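You operate a simulated robot arm through the tools that you are given. There is no shell and no other tool.

You run a simulated robot arm. Do the job below in one go: nothing can be reset, and whatever is moved stays where it is left.

## Task
Put one scoop of powder in the main wash compartment of the detergent drawer.
Fine: no spills; tub lid onto the washer worktop meanwhile and back on, yellow scoop back where it lay, drawer shut. Where these are worked on the way, their far stop is far enough and under half their travel is too little: detergent drawer.

The check looks at the end state, three seconds after you hand in, the way a careful person would. Anything else that was tipped, shoved, dropped, spilled or broken makes it a failure. Lids that push on must go on centred and level and be pressed home; caps that screw on are set level and turned clockwise until they are tight.

## Robot
A 6-joint arm with a two-finger gripper, fixed in place. Base frame: the origin is on the floor under the middle of its stand, x ahead of it, y to its left, z up; the work surface is at about z = 0.91. Lengths are in m, angles in degrees, forces in N, time in s.
It reaches about 1.572 m from its shoulder. Its first joint turns from -166.0 to 166.0 degrees. Payload 2.45 kg.
The TCP is the grasp point between the finger pads, 0.02 m short of the fingertips. In the tool frame z runs along the fingers and y along their closing line. The gripper opens to 0.14 m; its body begins 0.168 m behind the TCP.
Orientation is that of the tool frame in the base frame, as a unit quaternion [w, x, y, z]. With the fingers straight down and closing along the base's y, the tool's x points along the base's -x, its y along +y and its z along -z.

## Interface
- The arm moves only by the tool move_arm. Its argument "increments" is a list of rows, each a list of 3 entries, a list of its own where there are three numbers: the turn, a rotation vector about the tool's x, y, z in degrees, then the shift along the tool's x, y, z in m, then the gripper command, from -1 (fully open) to 1 (shut), values between in proportion. In form: [[[ax, ay, az], [x, y, z], grip], ...]. A call has 1 to 20 rows; each row is the pose to reach, as a shift and turn from the pose commanded when the call began, along the tool's axes at that moment. A row lasts 0.2 s, in which the tool goes at most 0.05 m and 8.6 degrees; a call with a longer step from one row to the next is refused whole, and so is a gripper value outside its range. A pose out of reach is approached as far as the arm can. The call stops where the force on the tool passes 40 N (or 10 N more than at its start, if that is more) or the arm is blocked; 0.2 s more then pass. Each finger travels about 0.045 m/s and halts on what it meets, pressing with about 43 N; the grip force reading is that of the motor and also rises with nothing between the fingers. The clock runs only during rows and for 0.2 s after the last one: add rows that repeat a pose to give the fingers time. It gives the time, the measured TCP pose, the force on the tool (base axes), the opening and the grip force at its end, in the units of the frame above (readings bear some noise), with the torque about the TCP (base axes, N m) and any sound that the robot's microphone picked up.
- Cameras (640 x 400 px; columns grow to the right, rows downward): "scene" is fixed at [0.049, 0.6497, 1.4591]; the picture's right is [-0.56, -0.83, 0.00], its down [-0.25, 0.17, -0.95] and it looks along [0.79, -0.54, -0.30] (base axes); focal length 346 px, centre (320, 200). "wrist" rides on the gripper at [0.078, 0.011, -0.209] in the tool frame; the picture's right is [-0.14, 0.99, 0.00], its down [-0.92, -0.13, -0.37] and it looks along [-0.36, -0.05, 0.93] (tool axes); focal length 280 px, centre (320, 200). There is no depth. A picture from a camera that has moved, and an enlarged one, comes with that camera's place and axes in the base frame and with its lens.
- capture(camera): a new picture of that camera. No time passes.
- close_up(camera, box): a new picture of the part [left, top, right, bottom] of that camera's present view, enlarged. No time passes.
- finish_job(): hands the job in; it is judged then, once.

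Nothing tells you positions but the pictures and the camera data. Unless the task says otherwise, let go and move clear before handing in.

The tools are called as a command line: name --argument value ..., lists and objects as JSON in quotes. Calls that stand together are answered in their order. move_arm: Moves the arm, as the interface text tells. Its arguments: {"type":"object","properties":{"increments":{"type":"array","items":{"type":"array"}}},"required":["increments"]} The other tools are called the same way: capture (camera) takes a picture; close_up (camera, box) takes an enlarged picture of a part of a camera's view; finish_job () hands the job in.

At the start:

```text
time_s: 0.0
position: [0.8113, -0.1091, 1.2582]
orientation: [0.0, 0.0, 1.0, 0.0]
wrist_force: [0.5, -0.5, -0.9]
ft_torque: [0.01, -0.01, 0.04]
finger_gap: 0.14
gripper_force: 0.0
```

scene: 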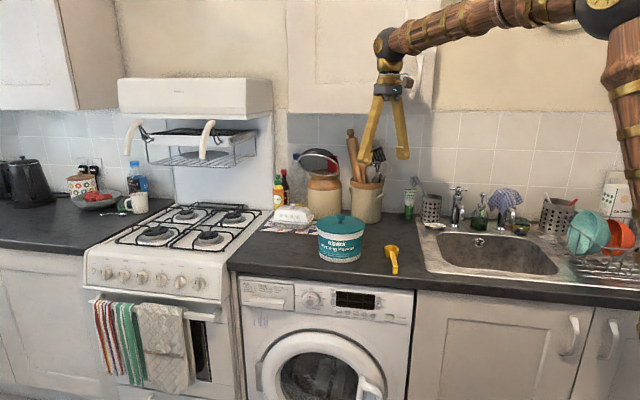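
wrist: 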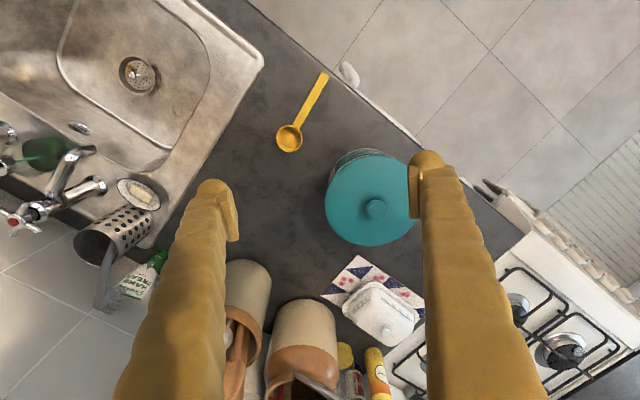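

I see a teal powder tub on the worktop with a lid and knob, a yellow scoop beside it, and the washer with its drawer at the top left of the front. I'll start with enlarged pictures to locate everything.

close_up --camera "scene" --box '[220, 190, 430, 321]'

close_up --camera "wrist" --box '[240, 50, 480, 200]'

close_up --camera "scene" --box '[230, 265, 350, 340]'

```text
3.05 times, centred on (325, 256) of scene
camera zoom: at [0.049, 0.6497, 1.4591], right [-0.56, -0.83, 0.0], down [-0.25, 0.17, -0.95], along [0.79, -0.54, -0.3], focal length 1054 px, centre (305, 31)
```

zoom: 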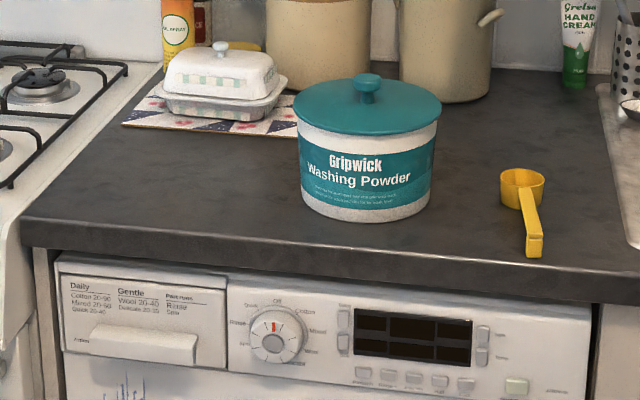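

```text
2.67 times, centred on (360, 125) of wrist
camera zoom: at [0.7314, -0.0998, 1.4675], right [0.14, 0.99, 0.0], down [0.92, -0.13, 0.37], along [0.36, -0.05, -0.93], focal length 748 px, centre (213, 400)
```

zoom: 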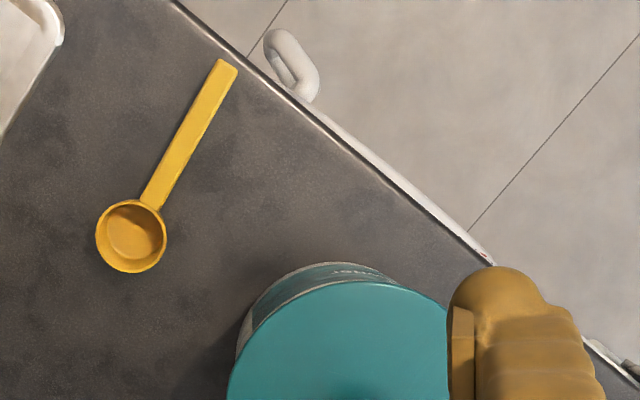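

```text
5.33 times, centred on (290, 302) of scene
camera zoom: at [0.049, 0.6497, 1.4591], right [-0.56, -0.83, 0.0], down [-0.25, 0.17, -0.95], along [0.79, -0.54, -0.3], focal length 1844 px, centre (480, -347)
```

zoom: 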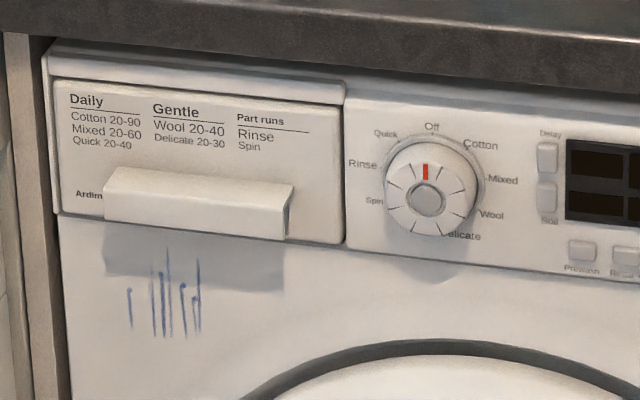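

The worktop's front edge runs at about 45° in the base frame. Its outward normal is about (-0.71, 0.71), the tub is near (0.93, -0.03), the scoop bowl near (0.81, -0.17), and the drawer handle near (0.98, 0.23, 0.77). I'll turn the tool to match the counter and look closely at the scoop and tub.

move_arm --increments '[[[0, 0, 7.5], [0.008, -0.003, 0.02], -1], [[0, 0, 15], [0.016, -0.006, 0.045], -1], [[0, 0, 22.5], [0.025, -0.01, 0.07], -1], [[0, 0, 30], [0.033, -0.013, 0.095], -1], [[0, 0, 37.5], [0.041, -0.016, 0.12], -1], [[0, 0, 45], [0.05, -0.02, 0.14], -1], [[0, 0, 45], [0.05, -0.02, 0.14], -1]]'

capture --camera "wrist"

capture --camera "scene"

```text
time_s: 1.6
position: [0.7598, -0.1278, 1.1187]
orientation: [0.0, 0.383, 0.924, 0.0]
wrist_force: [-0.6, -0.3, 0.3]
ft_torque: [0.02, -0.01, 0.0]
finger_gap: 0.1403
gripper_force: 0.1
```

```text
taken
camera wrist: at [0.7124, -0.0672, 1.3272], right [0.8, 0.6, 0.0], down [0.56, -0.74, 0.37], along [0.22, -0.29, -0.93], focal length 280 px, centre (320, 200)
```

wrist: 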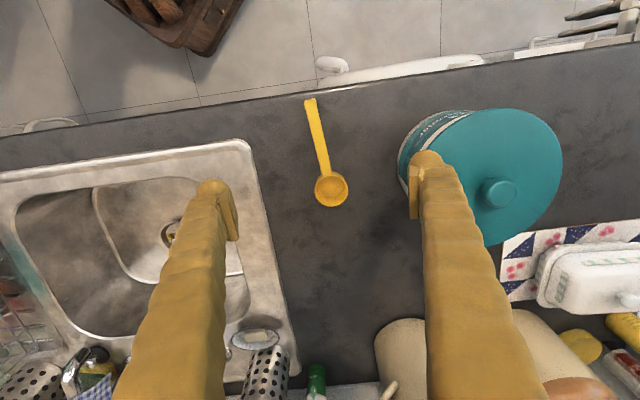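

```text
taken
```

scene: 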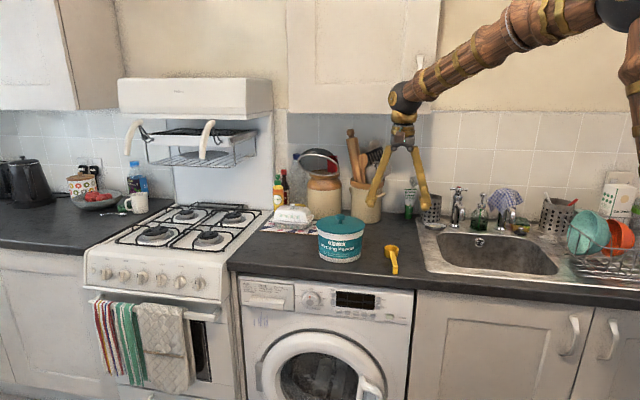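

The tool is now square to the counter. I'll look closer at the scoop and the tub.

close_up --camera "wrist" --box '[270, 80, 400, 220]'

close_up --camera "scene" --box '[370, 235, 420, 285]'

close_up --camera "wrist" --box '[390, 90, 600, 250]'

```text
2.86 times, centred on (335, 150) of wrist
camera zoom: at [0.7124, -0.0672, 1.3272], right [0.8, 0.6, 0.0], down [0.56, -0.74, 0.37], along [0.22, -0.29, -0.93], focal length 801 px, centre (277, 343)
```

zoom: 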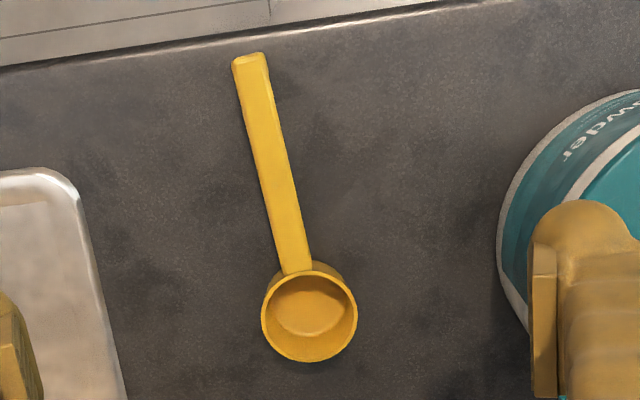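

```text
8.00 times, centred on (395, 260) of scene
camera zoom: at [0.049, 0.6497, 1.4591], right [-0.56, -0.83, 0.0], down [-0.25, 0.17, -0.95], along [0.79, -0.54, -0.3], focal length 2765 px, centre (-280, -280)
```

zoom: 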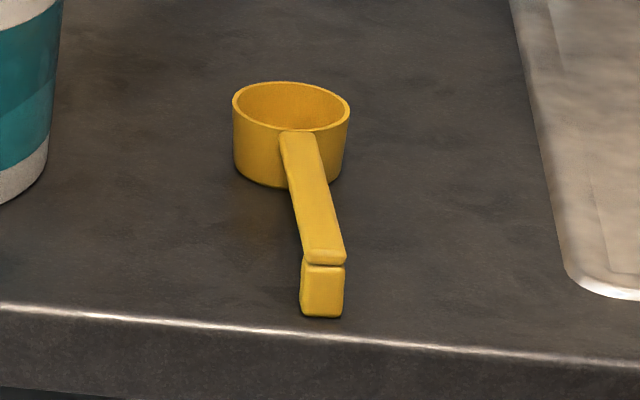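

```text
2.50 times, centred on (495, 170) of wrist
camera zoom: at [0.7124, -0.0672, 1.3272], right [0.8, 0.6, 0.0], down [0.56, -0.74, 0.37], along [0.22, -0.29, -0.93], focal length 701 px, centre (-118, 275)
```

zoom: 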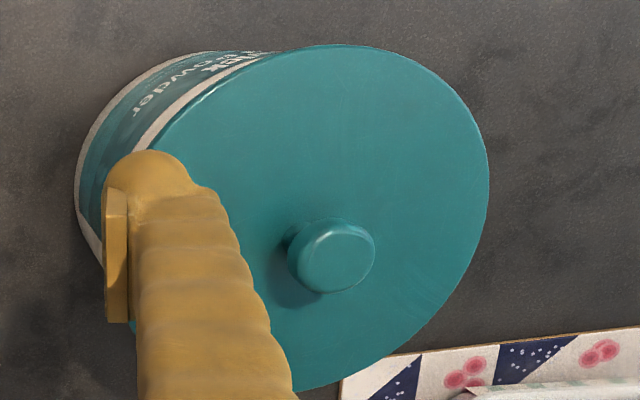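

The scoop is a round cup about 5 cm across and 3 cm tall. Its flat handle sits at rim height with a small foot at the far end. Next I'll move out in front of the washer and tilt the tool to inspect the drawer handle.

move_arm --increments '[[[0, 0, 0], [0.045, 0.01, -0.01], -1], [[0, 0, 0], [0.09, 0.025, -0.01], -1], [[0, 0, 0], [0.13, 0.05, -0.01], -1], [[0, 0, 0], [0.165, 0.085, 0], -1], [[0, -7, 0], [0.195, 0.12, 0.01], -1], [[0, -14, 0], [0.22, 0.16, 0.02], -1], [[0, -21, 0], [0.245, 0.2, 0.03], -1], [[0, -28, 0], [0.26, 0.24, 0.035], -1], [[0, -35, 0], [0.27, 0.28, 0.04], -1], [[0, -42, 0], [0.278, 0.32, 0.045], -1], [[0, -50, 0], [0.278, 0.365, 0.05], -1], [[0, -50, 0], [0.278, 0.41, 0.055], -1], [[0, -50, 0], [0.278, 0.41, 0.055], -1]]'

capture --camera "wrist"

capture --camera "scene"

```text
refused: row 4 steps farther than a row can; nothing moved
```

```text
taken
camera wrist: at [0.7124, -0.0672, 1.3272], right [0.8, 0.6, 0.0], down [0.56, -0.74, 0.37], along [0.22, -0.29, -0.93], focal length 280 px, centre (320, 200)
```

wrist: 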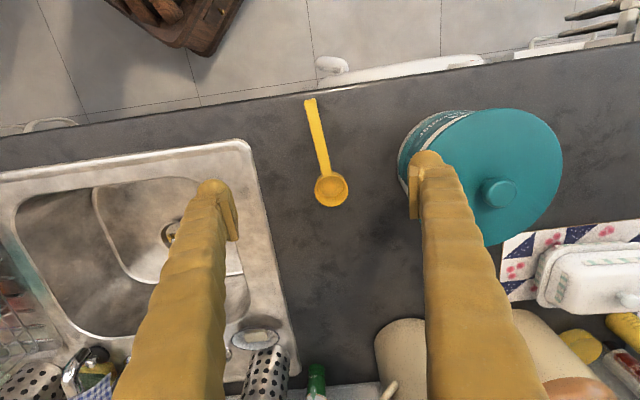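

```text
taken
```

scene: 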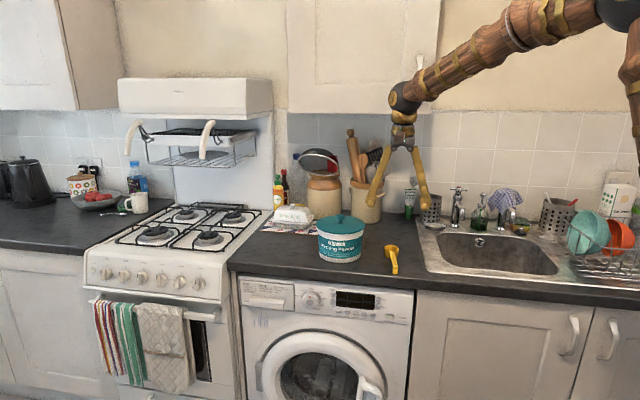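

One row's step was slightly too long, so that call was refused and nothing moved. I'm sending the same path with shorter steps.

move_arm --increments '[[[0, 0, 0], [0.045, 0.005, -0.01], -1], [[0, 0, 0], [0.088, 0.02, -0.01], -1], [[0, 0, 0], [0.128, 0.045, -0.01], -1], [[0, -4, 0], [0.16, 0.075, -0.005], -1], [[0, -8, 0], [0.19, 0.11, 0], -1], [[0, -14, 0], [0.215, 0.15, 0.01], -1], [[0, -21, 0], [0.235, 0.19, 0.02], -1], [[0, -28, 0], [0.25, 0.23, 0.03], -1], [[0, -35, 0], [0.26, 0.27, 0.04], -1], [[0, -42, 0], [0.27, 0.31, 0.045], -1], [[0, -50, 0], [0.278, 0.35, 0.05], -1], [[0, -50, 0], [0.278, 0.39, 0.055], -1], [[0, -50, 0], [0.278, 0.41, 0.055], -1]]'

capture --camera "wrist"

capture --camera "scene"

```text
time_s: 4.4
position: [0.8536, 0.3582, 1.064]
orientation: [0.39, 0.347, 0.837, -0.161]
wrist_force: [-0.3, -0.1, -0.2]
ft_torque: [0.04, 0.04, -0.01]
finger_gap: 0.1402
gripper_force: 0.0
```

```text
taken
camera wrist: at [0.7121, 0.5128, 1.1381], right [0.76, 0.64, 0.11], down [0.13, -0.31, 0.94], along [0.63, -0.71, -0.32], focal length 280 px, centre (320, 200)
```

wrist: 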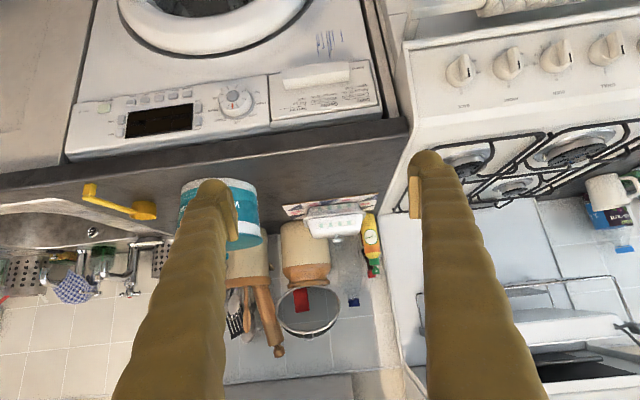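

```text
taken
```

scene: 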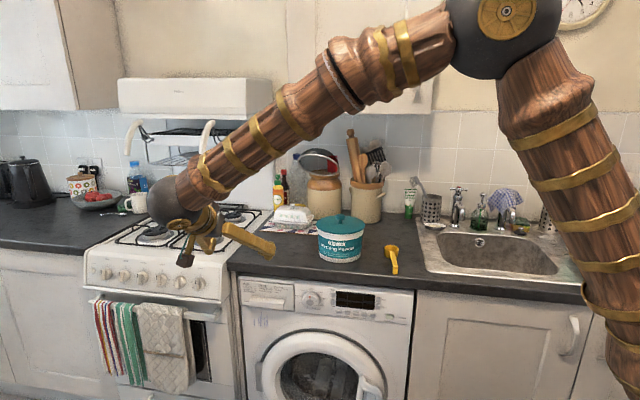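

The wrist picture is upside down because its "down" is base up. The drawer shows at the top, so I'll enlarge it.

close_up --camera "wrist" --box '[255, 45, 395, 135]'

close_up --camera "scene" --box '[230, 270, 310, 320]'

```text
4.44 times, centred on (325, 90) of wrist
camera zoom: at [0.7121, 0.5128, 1.1381], right [0.76, 0.64, 0.11], down [0.13, -0.31, 0.94], along [0.63, -0.71, -0.32], focal length 1246 px, centre (298, 689)
```

zoom: 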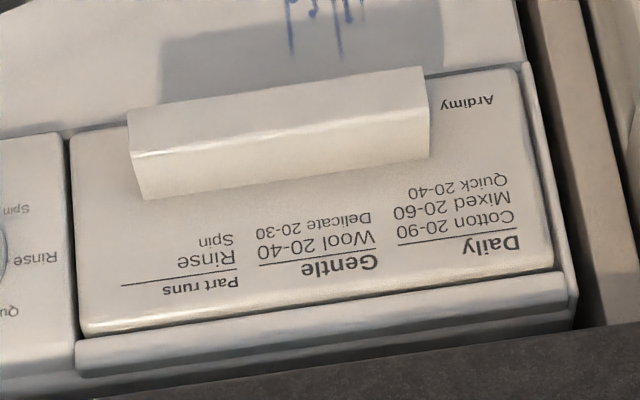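

```text
8.00 times, centred on (270, 295) of scene
camera zoom: at [0.049, 0.6497, 1.4591], right [-0.56, -0.83, 0.0], down [-0.25, 0.17, -0.95], along [0.79, -0.54, -0.3], focal length 2765 px, centre (720, -560)
```

zoom: 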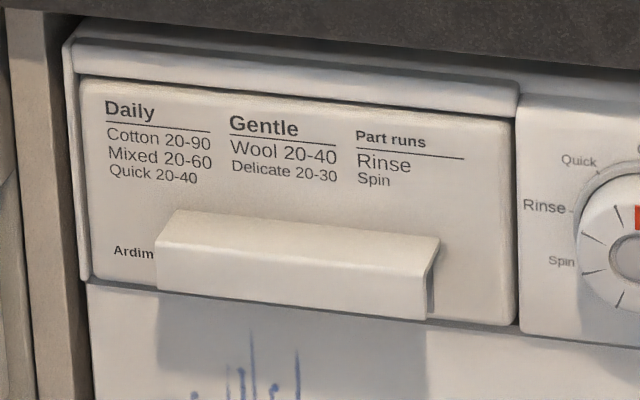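

The drawer handle is a shelf with a front lip. It runs about e1 = 0.80–0.92 along the counter, with its outer edge near n = -0.546 and a height of about 0.745–0.77. I'll lower the tool and level it to point straight at the drawer.

move_arm --increments '[[[0, -5, 0], [0.031, 0.001, 0.023], -1], [[0, -10, 0], [0.062, 0.002, 0.046], -1], [[0, -15, 0], [0.093, 0.003, 0.068], -1], [[0, -20, 0], [0.124, 0.004, 0.091], -1], [[0, -25, 0], [0.155, 0.005, 0.114], -1], [[0, -30, 0], [0.186, 0.006, 0.137], -1], [[0, -35, 0], [0.217, 0.0065, 0.16], -1], [[0, -40, 0], [0.248, 0.0066, 0.182], -1], [[0, -40, 0], [0.248, 0.0066, 0.182], -1]]'

capture --camera "wrist"

capture --camera "scene"

```text
time_s: 6.4
position: [0.8434, 0.3767, 0.755]
orientation: [0.654, 0.269, 0.654, -0.269]
wrist_force: [-0.1, 0.1, 0.2]
ft_torque: [-0.01, -0.03, 0.04]
finger_gap: 0.1401
gripper_force: 0.1
```

```text
taken
camera wrist: at [0.7034, 0.5296, 0.677], right [0.7, 0.7, 0.14], down [-0.35, 0.17, 0.92], along [0.62, -0.69, 0.37], focal length 280 px, centre (320, 200)
```

wrist: 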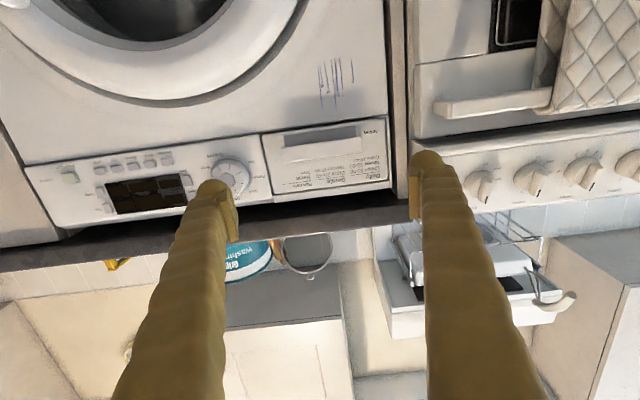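

```text
taken
```

scene: 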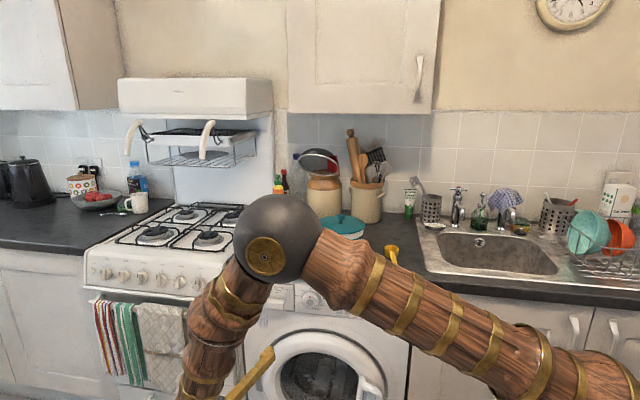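

The tool is level and pointing at the washer front. I'll enlarge the drawer handle in this view.

close_up --camera "wrist" --box '[250, 100, 410, 210]'

```text
3.64 times, centred on (330, 155) of wrist
camera zoom: at [0.7034, 0.5296, 0.677], right [0.7, 0.7, 0.14], down [-0.35, 0.17, 0.92], along [0.62, -0.69, 0.37], focal length 1020 px, centre (284, 364)
```

zoom: 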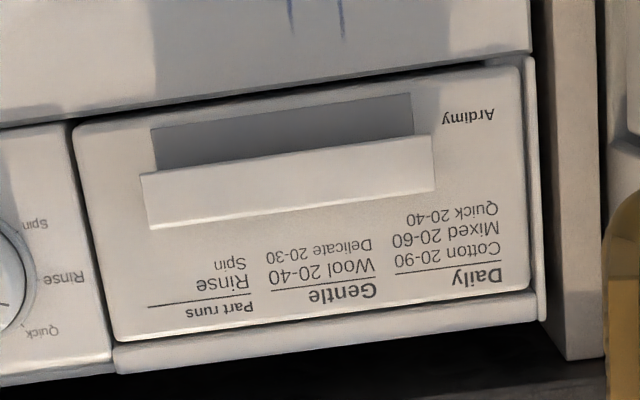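

The lip's front face spans Z of about 0.749–0.7715, centred at e1 ≈ 0.863. I'll roll the tool 90° so the fingers close vertically and half-close them while moving partway in.

move_arm --increments '[[[0, 0, 8.4], [0, 0, 0.01], -0.8], [[0, 0, 16.8], [0, 0, 0.02], -0.6], [[0, 0, 25.2], [-0.001, 0, 0.03], -0.4], [[0, 0, 33.6], [-0.002, 0, 0.04], -0.2], [[0, 0, 42], [-0.003, 0, 0.05], 0], [[0, 0, 50.4], [-0.004, 0, 0.06], 0], [[0, 0, 58.8], [-0.005, 0, 0.07], 0], [[0, 0, 67.2], [-0.005, 0, 0.08], 0], [[0, 0, 75.6], [-0.005, 0, 0.09], 0], [[0, 0, 84], [-0.005, 0, 0.1], 0], [[0, 0, 90], [-0.005, 0, 0.11], 0], [[0, 0, 90], [-0.005, 0, 0.12], 0], [[0, 0, 90], [-0.005, 0, 0.12], 0]]'

capture --camera "wrist"

capture --camera "scene"

```text
time_s: 8.9
position: [1.2073, 0.5206, 0.8328]
orientation: [0.689, 0.632, 0.318, 0.159]
wrist_force: [-0.6, 0.1, -1.3]
ft_torque: [0.06, 0.07, 0.0]
finger_gap: 0.0705
gripper_force: 0.6
out of reach, approached as far as the arm can: row 2, 3, 4, 5, 6, 7, 8, 9, 10, 11, 12
stopped in row 12: the force on the tool passed its limit at 168 N (the readings are from after the stop); the commanded pose is now the measured one
```

```text
taken
camera wrist: at [1.1344, 0.7294, 0.8255], right [0.08, 0.06, 0.99], down [-0.95, -0.31, 0.09], along [0.31, -0.95, 0.04], focal length 280 px, centre (320, 200)
```

wrist: 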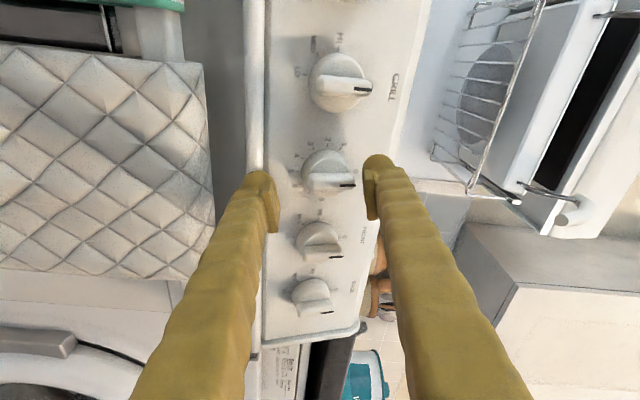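

```text
taken
```

scene: 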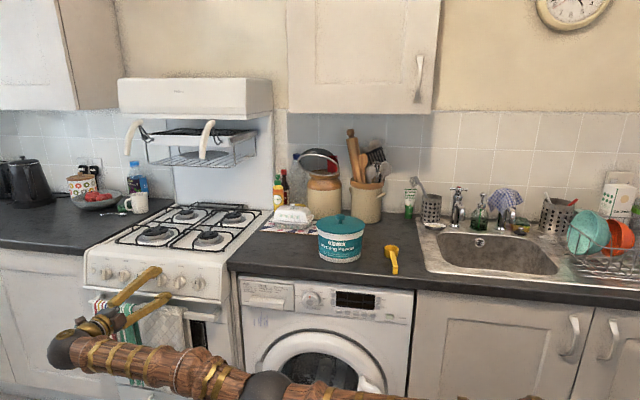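

The roll hit a joint limit and the arm swung over to the cooker front, where it was stopped by a 168 N contact. I'll check whether anything there was disturbed before backing off.

close_up --camera "scene" --box '[70, 230, 250, 342]'

close_up --camera "wrist" --box '[240, 20, 420, 332]'

```text
3.56 times, centred on (160, 286) of scene
camera zoom: at [0.049, 0.6497, 1.4591], right [-0.56, -0.83, 0.0], down [-0.25, 0.17, -0.95], along [0.79, -0.54, -0.3], focal length 1229 px, centre (889, -106)
```

zoom: 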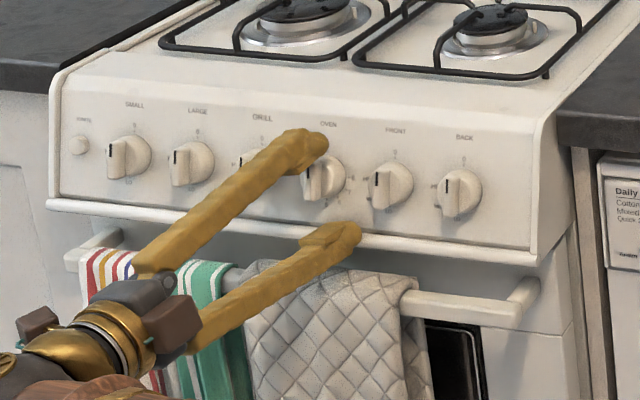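

```text
1.28 times, centred on (330, 176) of wrist
camera zoom: at [1.1344, 0.7294, 0.8255], right [0.08, 0.06, 0.99], down [-0.95, -0.31, 0.09], along [0.31, -0.95, 0.04], focal length 360 px, centre (307, 231)
```

zoom: 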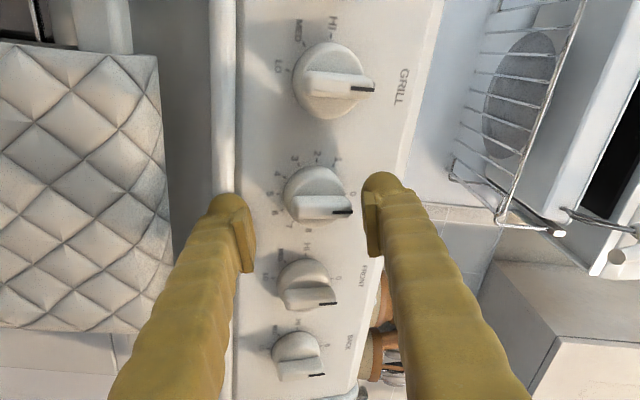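

By the joint geometry, I rolled the wrong way into the wrist limit; the cooker knobs all still sit at 0. I'll back straight out first, then roll the opposite way.

move_arm --increments '[[[0, 0, 0], [0, 0, -0.02], 0], [[0, 0, 0], [0, 0, -0.05], 0], [[0, 0, 0], [-0.02, 0, -0.08], 0], [[0, 0, 0], [-0.05, 0, -0.1], 0]]'

capture --camera "scene"

close_up --camera "scene" --box '[70, 230, 250, 342]'

```text
time_s: 9.9
position: [1.1467, 0.5914, 0.8405]
orientation: [0.689, 0.633, 0.316, 0.157]
wrist_force: [-0.4, 0.5, -0.1]
ft_torque: [0.0, 0.0, 0.03]
finger_gap: 0.0699
gripper_force: 0.1
out of reach, approached as far as the arm can: row 3, 4
```

```text
taken
```

scene: 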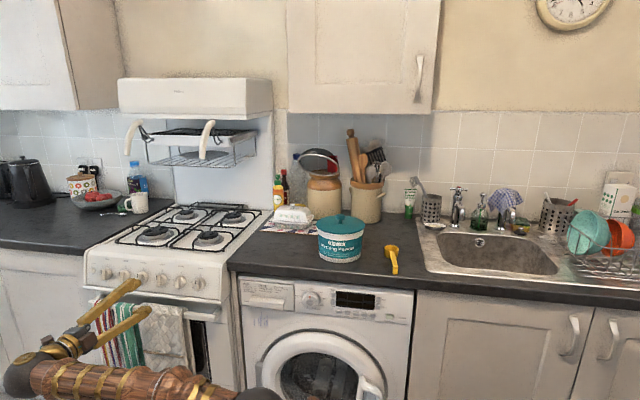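

```text
3.56 times, centred on (160, 286) of scene
camera zoom: at [0.049, 0.6497, 1.4591], right [-0.56, -0.83, 0.0], down [-0.25, 0.17, -0.95], along [0.79, -0.54, -0.3], focal length 1229 px, centre (889, -106)
```

zoom: 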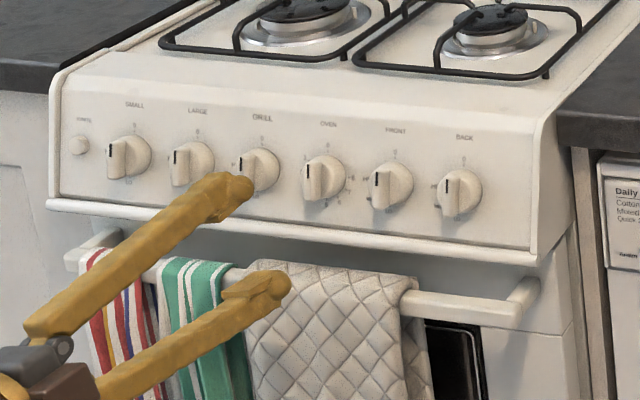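

The knobs all look unchanged and the fingers are clear of them. I'll roll the wrist back the other way in place, in a few small steps.

move_arm --increments '[[[0, 0, -8], [0, 0, 0], 0], [[0, 0, -16], [0, 0, 0], 0], [[0, 0, -24], [0, 0, 0], 0], [[0, 0, -32], [0, 0, 0], 0], [[0, 0, -40], [0, 0, 0], 0]]'

capture --camera "scene"

```text
time_s: 11.1
position: [1.1481, 0.5937, 0.8384]
orientation: [0.702, 0.485, 0.514, -0.088]
wrist_force: [0.0, -0.2, 0.1]
ft_torque: [-0.01, -0.03, 0.0]
finger_gap: 0.0702
gripper_force: 0.1
```

```text
taken
```

scene: 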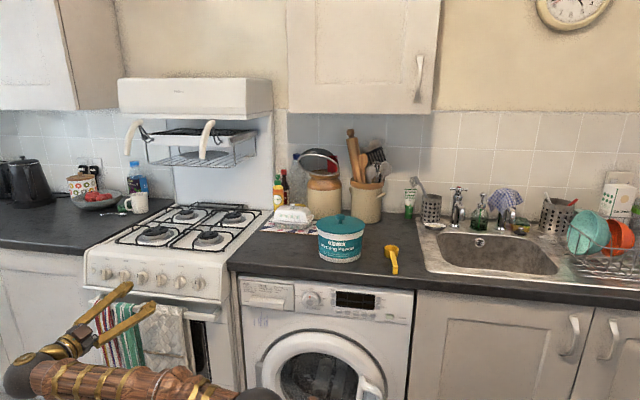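

The arm is back within reach. I'll return to the spot in front of the drawer while undoing the roll.

move_arm --increments '[[[0, 0, -4], [-0.0155, -0.0348, -0.0026], 0], [[0, 0, -8], [-0.0309, -0.0697, -0.0052], 0], [[0, 0, -12], [-0.0464, -0.1045, -0.0078], 0], [[0, 0, -16], [-0.0618, -0.1394, -0.0104], 0], [[0, 0, -20], [-0.0773, -0.1742, -0.013], 0], [[0, 0, -24], [-0.0928, -0.209, -0.0156], 0], [[0, 0, -28], [-0.1082, -0.2439, -0.0182], 0], [[0, 0, -32], [-0.1237, -0.2787, -0.0208], 0], [[0, 0, -36], [-0.1391, -0.3136, -0.0234], 0], [[0, 0, -36], [-0.1546, -0.3484, -0.026], 0]]'

capture --camera "scene"

capture --camera "wrist"

```text
time_s: 13.3
position: [1.068, 0.561, 0.5107]
orientation: [0.669, 0.358, 0.599, -0.254]
wrist_force: [0.3, -0.4, -1.5]
ft_torque: [-0.11, -0.1, 0.05]
finger_gap: 0.0701
gripper_force: 0.1
out of reach, approached as far as the arm can: row 1, 2, 3, 4, 5, 6, 7, 8, 9, 10
```

```text
taken
```

scene: 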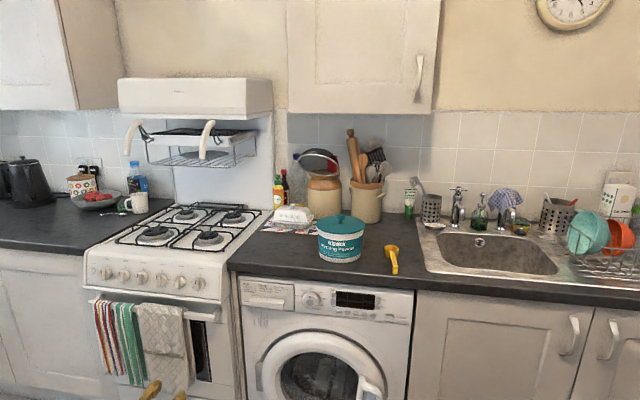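

```text
taken
camera wrist: at [0.9575, 0.7361, 0.4305], right [0.74, 0.6, 0.31], down [-0.47, 0.13, 0.87], along [0.48, -0.79, 0.37], focal length 280 px, centre (320, 200)
```

wrist: 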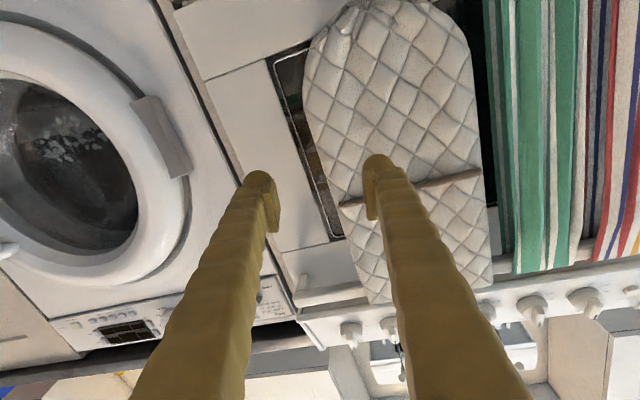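

The wrist's last joint was still near its limit, which pulled the arm low, but it's in free space in front of the oven. I'll roll a full -90° in place here, away from the limit.

move_arm --increments '[[[0, 0, -8], [0, 0, -0.005], 0], [[0, 0, -16], [0, 0, -0.01], 0], [[0, 0, -24], [0, 0, -0.015], 0], [[0, 0, -32], [0, 0, -0.02], 0], [[0, 0, -40], [0, 0, -0.02], 0], [[0, 0, -48], [0, 0, -0.02], 0], [[0, 0, -56], [0, 0, -0.02], 0], [[0, 0, -64], [0, 0, -0.02], 0], [[0, 0, -72], [0, 0, -0.02], 0], [[0, 0, -80], [0, 0, -0.02], 0], [[0, 0, -87], [0, 0, -0.02], 0]]'

capture --camera "wrist"

```text
time_s: 15.7
position: [1.0495, 0.5758, 0.5066]
orientation: [0.309, -0.152, 0.681, -0.646]
wrist_force: [0.5, 0.2, -0.3]
ft_torque: [0.01, 0.01, 0.0]
finger_gap: 0.07
gripper_force: 0.1
```

```text
taken
camera wrist: at [0.8635, 0.6903, 0.4732], right [0.29, 0.2, -0.93], down [0.45, 0.83, 0.32], along [0.84, -0.51, 0.16], focal length 280 px, centre (320, 200)
```

wrist: 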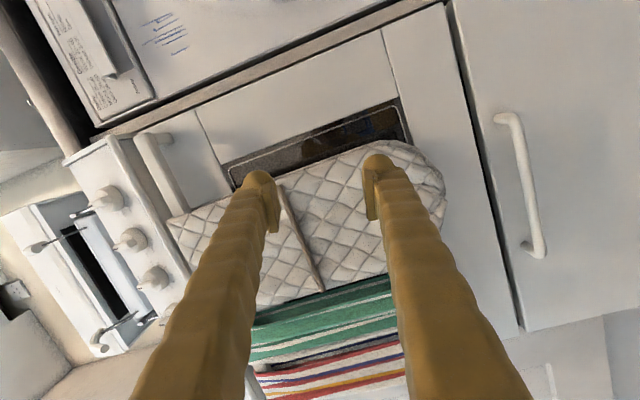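

That worked. Now I'll carry this orientation back to the front of the drawer and square it up.

move_arm --increments '[[[-0.2, -0.7, -1.3], [0.0217, -0.0309, 0.0066], 0], [[-0.5, -1.3, -2.6], [0.0435, -0.0617, 0.0131], 0], [[-0.7, -2.0, -3.8], [0.0652, -0.0926, 0.0197], 0], [[-0.9, -2.6, -5.1], [0.0869, -0.1234, 0.0262], 0], [[-1.2, -3.3, -6.4], [0.1087, -0.1543, 0.0328], 0], [[-1.4, -4.0, -7.7], [0.1304, -0.1851, 0.0394], 0], [[-1.6, -4.6, -9.0], [0.1521, -0.216, 0.0459], 0], [[-1.8, -5.3, -10.2], [0.1738, -0.2468, 0.0525], 0], [[-2.1, -5.9, -11.5], [0.1956, -0.2777, 0.059], 0], [[-2.3, -6.6, -12.8], [0.2173, -0.3085, 0.0656], 0], [[-2.3, -6.6, -12.8], [0.2173, -0.3085, 0.0656], 0]]'

capture --camera "wrist"

capture --camera "scene"

```text
time_s: 18.1
position: [1.065, 0.5813, 0.5404]
orientation: [0.295, -0.174, 0.675, -0.654]
wrist_force: [0.1, 0.9, 0.3]
ft_torque: [0.02, -0.04, 0.01]
finger_gap: 0.0698
gripper_force: 0.0
out of reach, approached as far as the arm can: row 1, 2, 3, 4, 5, 6, 7, 8, 9, 10, 11
```

```text
taken
camera wrist: at [0.8754, 0.694, 0.5095], right [0.26, 0.17, -0.95], down [0.45, 0.85, 0.27], along [0.85, -0.5, 0.14], focal length 280 px, centre (320, 200)
```

wrist: 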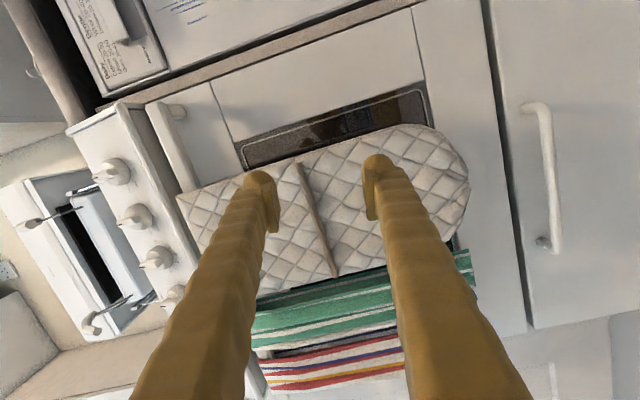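

```text
taken
```

scene: 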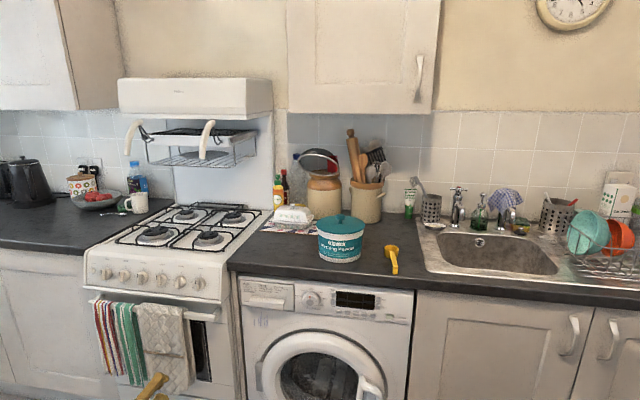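

The arm is almost fully stretched here and seems stuck near its straight-elbow limit. I'll test a small pull-in along the arm's own line to bend the elbow again.

move_arm --increments '[[[0, 0, 0], [0.0089, -0.0045, 0.0009], 0], [[0, 0, 0], [0.0178, -0.009, 0.0019], 0], [[0, 0, 0], [0.0267, -0.0135, 0.0028], 0], [[0, 0, 0], [0.0356, -0.018, 0.0037], 0], [[0, 0, 0], [0.0445, -0.0225, 0.0047], 0]]'

```text
time_s: 19.3
position: [1.0317, 0.5398, 0.5473]
orientation: [0.296, -0.174, 0.675, -0.654]
wrist_force: [0.4, 0.3, -0.4]
ft_torque: [-0.05, -0.03, 0.0]
finger_gap: 0.0699
gripper_force: 0.0
out of reach, approached as far as the arm can: row 1
```

That freed it, and the arm is responding normally again. I'll keep pulling inward a bit further.

move_arm --increments '[[[0, 0, 0], [0.0178, -0.009, 0.0019], 0], [[0, 0, 0], [0.0356, -0.018, 0.0037], 0], [[0, 0, 0], [0.0533, -0.0269, 0.0056], 0], [[0, 0, 0], [0.0711, -0.0359, 0.0074], 0], [[0, 0, 0], [0.0889, -0.0449, 0.0093], 0], [[0, 0, 0], [0.1067, -0.0539, 0.0112], 0], [[0, 0, 0], [0.1245, -0.0629, 0.013], 0], [[0, 0, 0], [0.1422, -0.0718, 0.0149], 0]]'

capture --camera "scene"

```text
time_s: 21.1
position: [0.9221, 0.4333, 0.5908]
orientation: [0.296, -0.174, 0.674, -0.654]
wrist_force: [-0.1, -0.1, -0.1]
ft_torque: [-0.02, -0.02, 0.0]
finger_gap: 0.0698
gripper_force: 0.1
```

```text
taken
```

scene: 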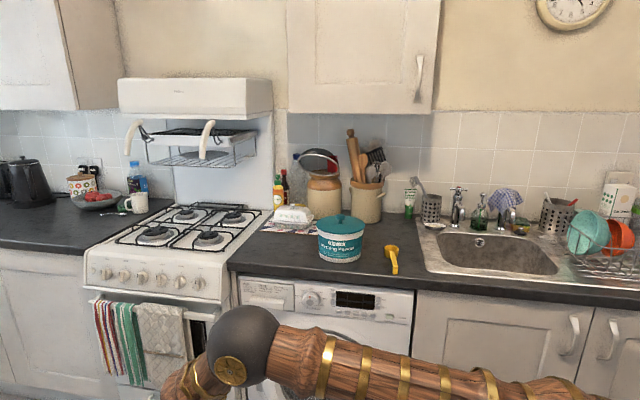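

The elbow is properly bent again. Now I'll raise the tool to the handle's height and square it to the drawer.

move_arm --increments '[[[-0.36, -1.0, -1.6], [0.0105, -0.0303, 0.0049], 0], [[-0.7, -2.0, -3.2], [0.0211, -0.0607, 0.0098], 0], [[-1.1, -3.0, -4.8], [0.0316, -0.091, 0.0147], 0], [[-1.4, -4.0, -6.4], [0.0421, -0.1213, 0.0195], 0], [[-1.8, -5.1, -8.1], [0.0527, -0.1517, 0.0244], 0], [[-2.16, -6.1, -9.7], [0.0632, -0.182, 0.0293], 0], [[-2.16, -6.1, -9.7], [0.0632, -0.182, 0.0293], 0]]'

capture --camera "wrist"

capture --camera "scene"

```text
time_s: 22.7
position: [0.864, 0.3542, 0.7638]
orientation: [-0.272, 0.27, -0.652, 0.654]
wrist_force: [0.1, -0.2, 0.8]
ft_torque: [0.03, 0.03, -0.01]
finger_gap: 0.0702
gripper_force: 0.1
```

```text
taken
camera wrist: at [0.6602, 0.4444, 0.7516], right [0.1, 0.1, -0.99], down [0.39, 0.91, 0.13], along [0.92, -0.4, 0.05], focal length 280 px, centre (320, 200)
```

wrist: 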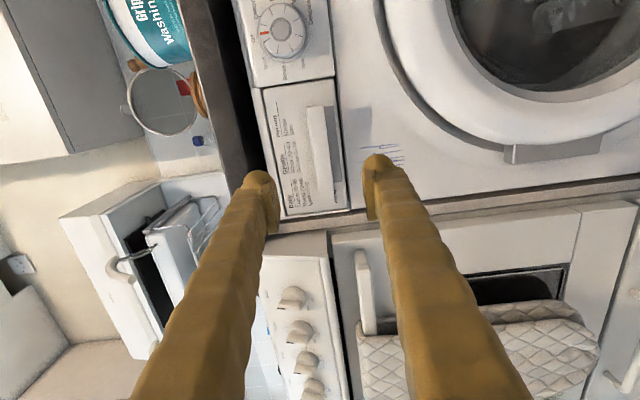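

```text
taken
```

scene: 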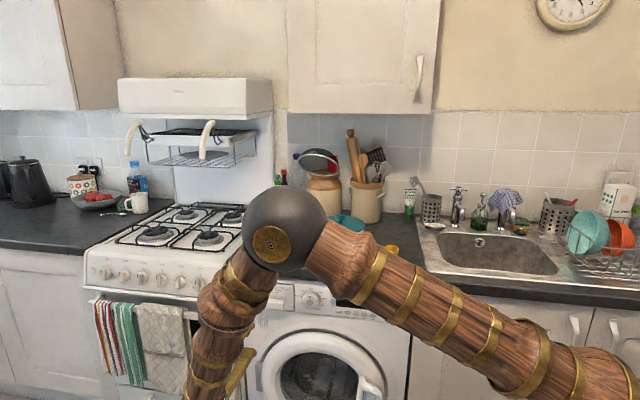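

The tool is square: fingers horizontal, closing vertically, in front of the drawer. I'll enlarge the handle to fine-tune the height.

close_up --camera "wrist" --box '[230, 70, 410, 230]'

```text
2.50 times, centred on (320, 150) of wrist
camera zoom: at [0.6602, 0.4444, 0.7516], right [0.1, 0.1, -0.99], down [0.39, 0.91, 0.13], along [0.92, -0.4, 0.05], focal length 701 px, centre (320, 325)
```

zoom: 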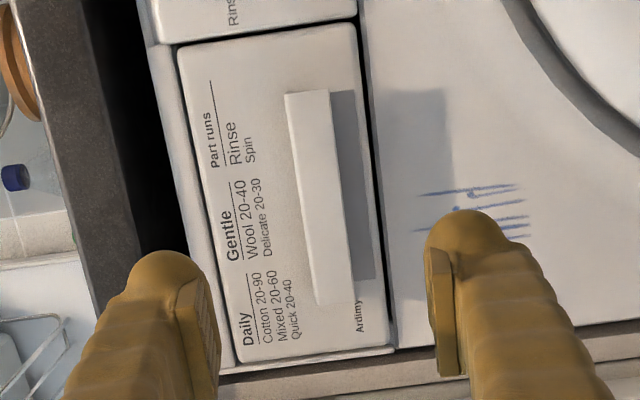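

The lip is at Z 0.750–0.773, so the tool is only 3 mm high. I'll move in over the handle with the fingers half open.

move_arm --increments '[[[0, 0, 0], [0, 0.001, 0.04], 0], [[0, 0, 0], [0, 0.002, 0.08], 0], [[0, 0, 0], [0, 0.003, 0.115], 0], [[0, 0, 0], [0, 0.003, 0.14], 0], [[0, 0, 0], [0, 0.003, 0.155], 0], [[0, 0, 0], [0, 0.003, 0.165], 0], [[0, 0, 0], [0, 0.003, 0.165], 0]]'

capture --camera "wrist"

capture --camera "scene"

```text
time_s: 24.3
position: [0.9812, 0.2377, 0.7581]
orientation: [-0.272, 0.271, -0.653, 0.653]
wrist_force: [0.3, -1.3, -0.6]
ft_torque: [0.01, 0.01, 0.0]
finger_gap: 0.0699
gripper_force: 0.0
```

```text
taken
camera wrist: at [0.7774, 0.3285, 0.7463], right [0.1, 0.1, -0.99], down [0.39, 0.91, 0.13], along [0.92, -0.4, 0.05], focal length 280 px, centre (320, 200)
```

wrist: 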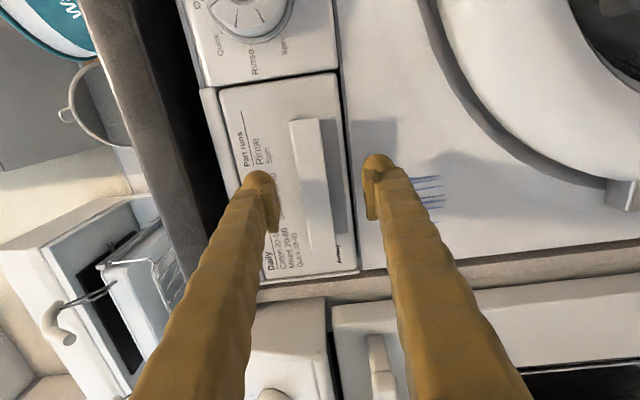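

```text
taken
```

scene: 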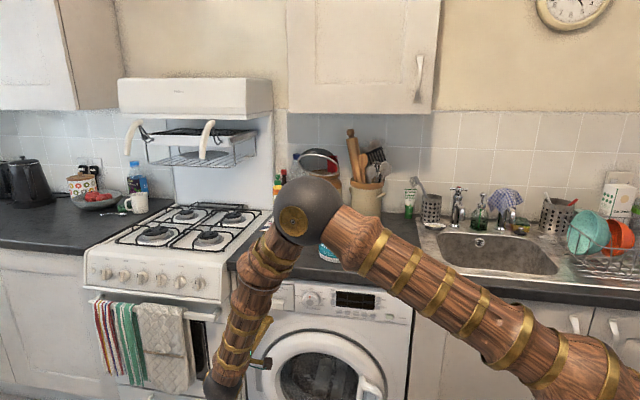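

The fingers bracket the lip, one above and one below. I'll creep in a little further, then close.

move_arm --increments '[[[0, 0, 0], [0, 0, 0.006], 0], [[0, 0, 0], [0, 0, 0.012], 0], [[0, 0, 0], [0, 0, 0.018], 0], [[0, 0, 0], [0, 0, 0.018], 0]]'

close_up --camera "wrist" --box '[200, 80, 420, 260]'

```text
time_s: 25.3
position: [0.9935, 0.225, 0.7582]
orientation: [0.271, -0.27, 0.653, -0.653]
wrist_force: [0.0, 0.1, -0.5]
ft_torque: [0.01, -0.03, 0.0]
finger_gap: 0.0701
gripper_force: 0.1
```

```text
2.22 times, centred on (310, 170) of wrist
camera zoom: at [0.7897, 0.3153, 0.7464], right [0.1, 0.1, -0.99], down [0.39, 0.91, 0.13], along [0.92, -0.4, 0.05], focal length 623 px, centre (342, 267)
```

zoom: 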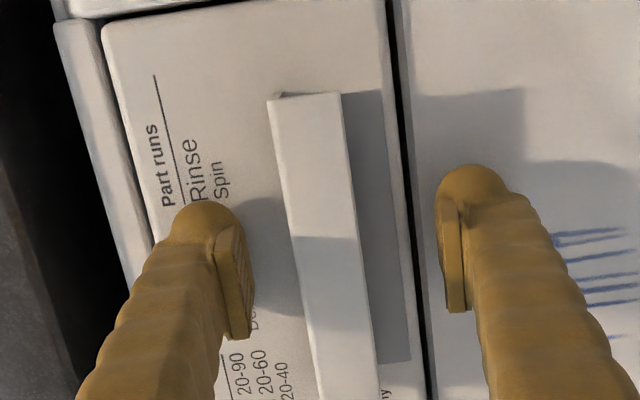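

The fingers sit around the handle with no contact force yet. I'll close the grip on the lip.

move_arm --increments '[[[0, 0, 0], [0, 0, 0], 0.3], [[0, 0, 0], [0, 0, 0], 0.6], [[0, 0, 0], [0, 0, 0], 0.8], [[0, 0, 0], [0, 0, 0], 1], [[0, 0, 0], [0, 0, 0], 1], [[0, 0, 0], [0, 0, 0], 1]]'

close_up --camera "wrist" --box '[200, 80, 420, 260]'

```text
time_s: 26.5
position: [0.9938, 0.224, 0.7631]
orientation: [-0.273, 0.268, -0.652, 0.655]
wrist_force: [-11.4, -4.6, 19.9]
ft_torque: [-0.71, -0.08, -0.21]
finger_gap: 0.0215
gripper_force: 32.4
stopped in row 5: the force on the tool passed its limit at 44 N (the readings are from after the stop); the commanded pose is now the measured one
```

```text
2.22 times, centred on (310, 170) of wrist
camera zoom: at [0.7904, 0.3155, 0.7501], right [0.11, 0.1, -0.99], down [0.39, 0.91, 0.13], along [0.91, -0.4, 0.06], focal length 623 px, centre (342, 267)
```

zoom: 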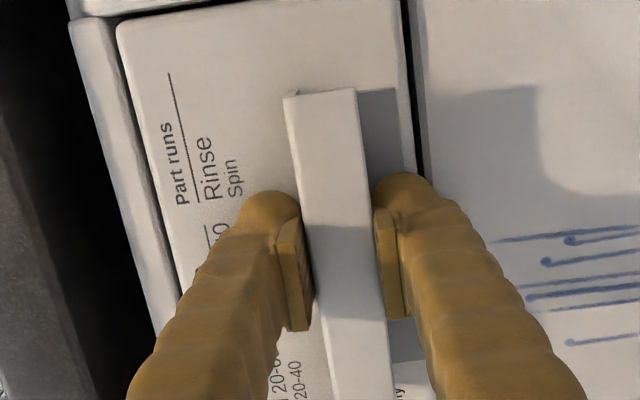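

The handle is gripped at 21.5 mm. I'll pull the drawer outward gently, easing up slightly to relieve the vertical load.

move_arm --increments '[[[0, 0, 0], [0, -0.001, -0.005], 1], [[0, 0, 0], [0, -0.002, -0.012], 1], [[0, 0, 0], [0, -0.002, -0.02], 1], [[0, 0, 0], [0, -0.002, -0.03], 1]]'

capture --camera "wrist"

```text
time_s: 27.5
position: [0.9713, 0.2468, 0.7624]
orientation: [-0.274, 0.268, -0.652, 0.654]
wrist_force: [-2.5, -1.4, 25.2]
ft_torque: [-1.0, 0.05, -0.01]
finger_gap: 0.021
gripper_force: 45.5
```

```text
taken
camera wrist: at [0.7685, 0.3369, 0.7506], right [0.1, 0.1, -0.99], down [0.39, 0.91, 0.13], along [0.92, -0.4, 0.06], focal length 280 px, centre (320, 200)
```

wrist: 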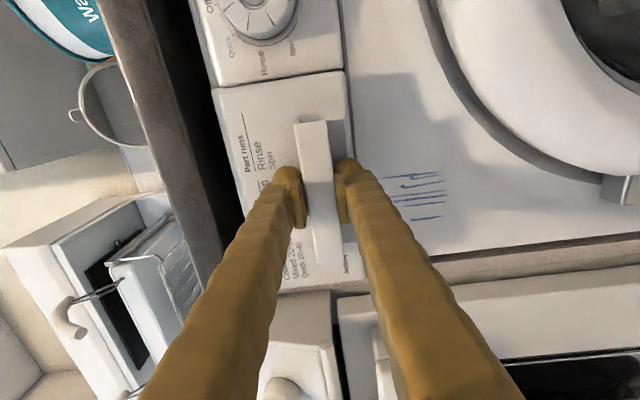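

The drawer is moving, about 32 mm out. There's a 25 N vertical load, so I'll ease downward instead and keep pulling.

move_arm --increments '[[[0, 0, 0], [0, 0.001, -0.005], 1], [[0, 0, 0], [0, 0.002, -0.012], 1], [[0, 0, 0], [0, 0.0025, -0.02], 1], [[0, 0, 0], [0, 0.0025, -0.03], 1]]'

capture --camera "wrist"

```text
time_s: 28.1
position: [0.9661, 0.2533, 0.7629]
orientation: [-0.273, 0.269, -0.651, 0.655]
wrist_force: [-2.4, -2.6, 6.5]
ft_torque: [-1.16, 0.36, 0.33]
finger_gap: 0.0208
gripper_force: 44.9
stopped in row 3: the force on the tool passed its limit at 41 N (the readings are from after the stop); the commanded pose is now the measured one
```

```text
taken
camera wrist: at [0.7617, 0.3441, 0.7501], right [0.11, 0.1, -0.99], down [0.39, 0.91, 0.13], along [0.92, -0.4, 0.06], focal length 280 px, centre (320, 200)
```

wrist: 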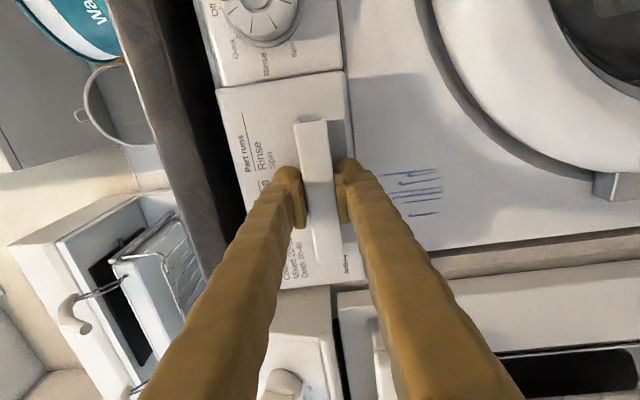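

Vertical load dropped to about 6 N. I'll continue pulling in smaller steps.

move_arm --increments '[[[0, 0, 0], [0, 0, -0.005], 1], [[0, 0, 0], [0, 0, -0.01], 1], [[0, 0, 0], [0, 0, -0.015], 1], [[0, 0, 0], [0, 0, -0.02], 1], [[0, 0, 0], [0, 0, -0.025], 1], [[0, 0, 0], [0, 0, -0.03], 1]]'

capture --camera "wrist"

```text
time_s: 29.5
position: [0.9452, 0.275, 0.7625]
orientation: [-0.274, 0.267, -0.652, 0.655]
wrist_force: [-13.2, -14.5, 17.1]
ft_torque: [-1.0, 0.1, -0.12]
finger_gap: 0.0211
gripper_force: 45.3
```

```text
taken
camera wrist: at [0.7409, 0.3653, 0.75], right [0.11, 0.1, -0.99], down [0.39, 0.91, 0.13], along [0.91, -0.4, 0.06], focal length 280 px, centre (320, 200)
```

wrist: 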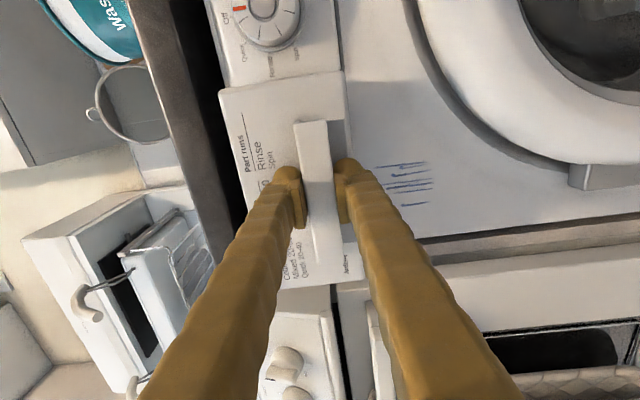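

The drawer is out about 70 mm. Its axis drifts slightly along +e1 and a bit downward relative to my pull line, so I'll correct for that and continue.

move_arm --increments '[[[0, 0, 0], [-0.001, 0.0008, -0.004], 1], [[0, 0, 0], [-0.0017, 0.0014, -0.008], 1], [[0, 0, 0], [-0.002, 0.0015, -0.014], 1], [[0, 0, 0], [-0.0022, 0.0015, -0.02], 1], [[0, 0, 0], [-0.0023, 0.0015, -0.026], 1], [[0, 0, 0], [-0.0025, 0.0015, -0.032], 1], [[0, 0, 0], [-0.0026, 0.0015, -0.038], 1], [[0, 0, 0], [-0.0027, 0.0015, -0.044], 1]]'

capture --camera "wrist"

```text
time_s: 29.9
position: [0.9421, 0.2776, 0.7633]
orientation: [-0.273, 0.266, -0.652, 0.656]
wrist_force: [-2.2, -2.3, 4.3]
ft_torque: [-1.09, 0.25, 0.03]
finger_gap: 0.0212
gripper_force: 45.5
stopped in row 1: the force on the tool passed its limit at 44 N (the readings are from after the stop); the commanded pose is now the measured one
```

```text
taken
camera wrist: at [0.7398, 0.367, 0.7498], right [0.11, 0.1, -0.99], down [0.39, 0.91, 0.13], along [0.91, -0.4, 0.06], focal length 280 px, centre (320, 200)
```

wrist: 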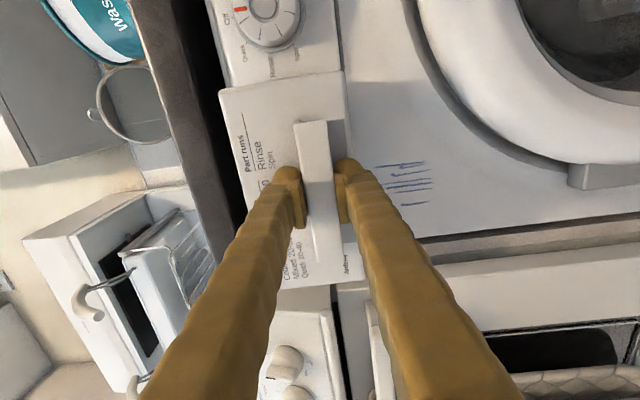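

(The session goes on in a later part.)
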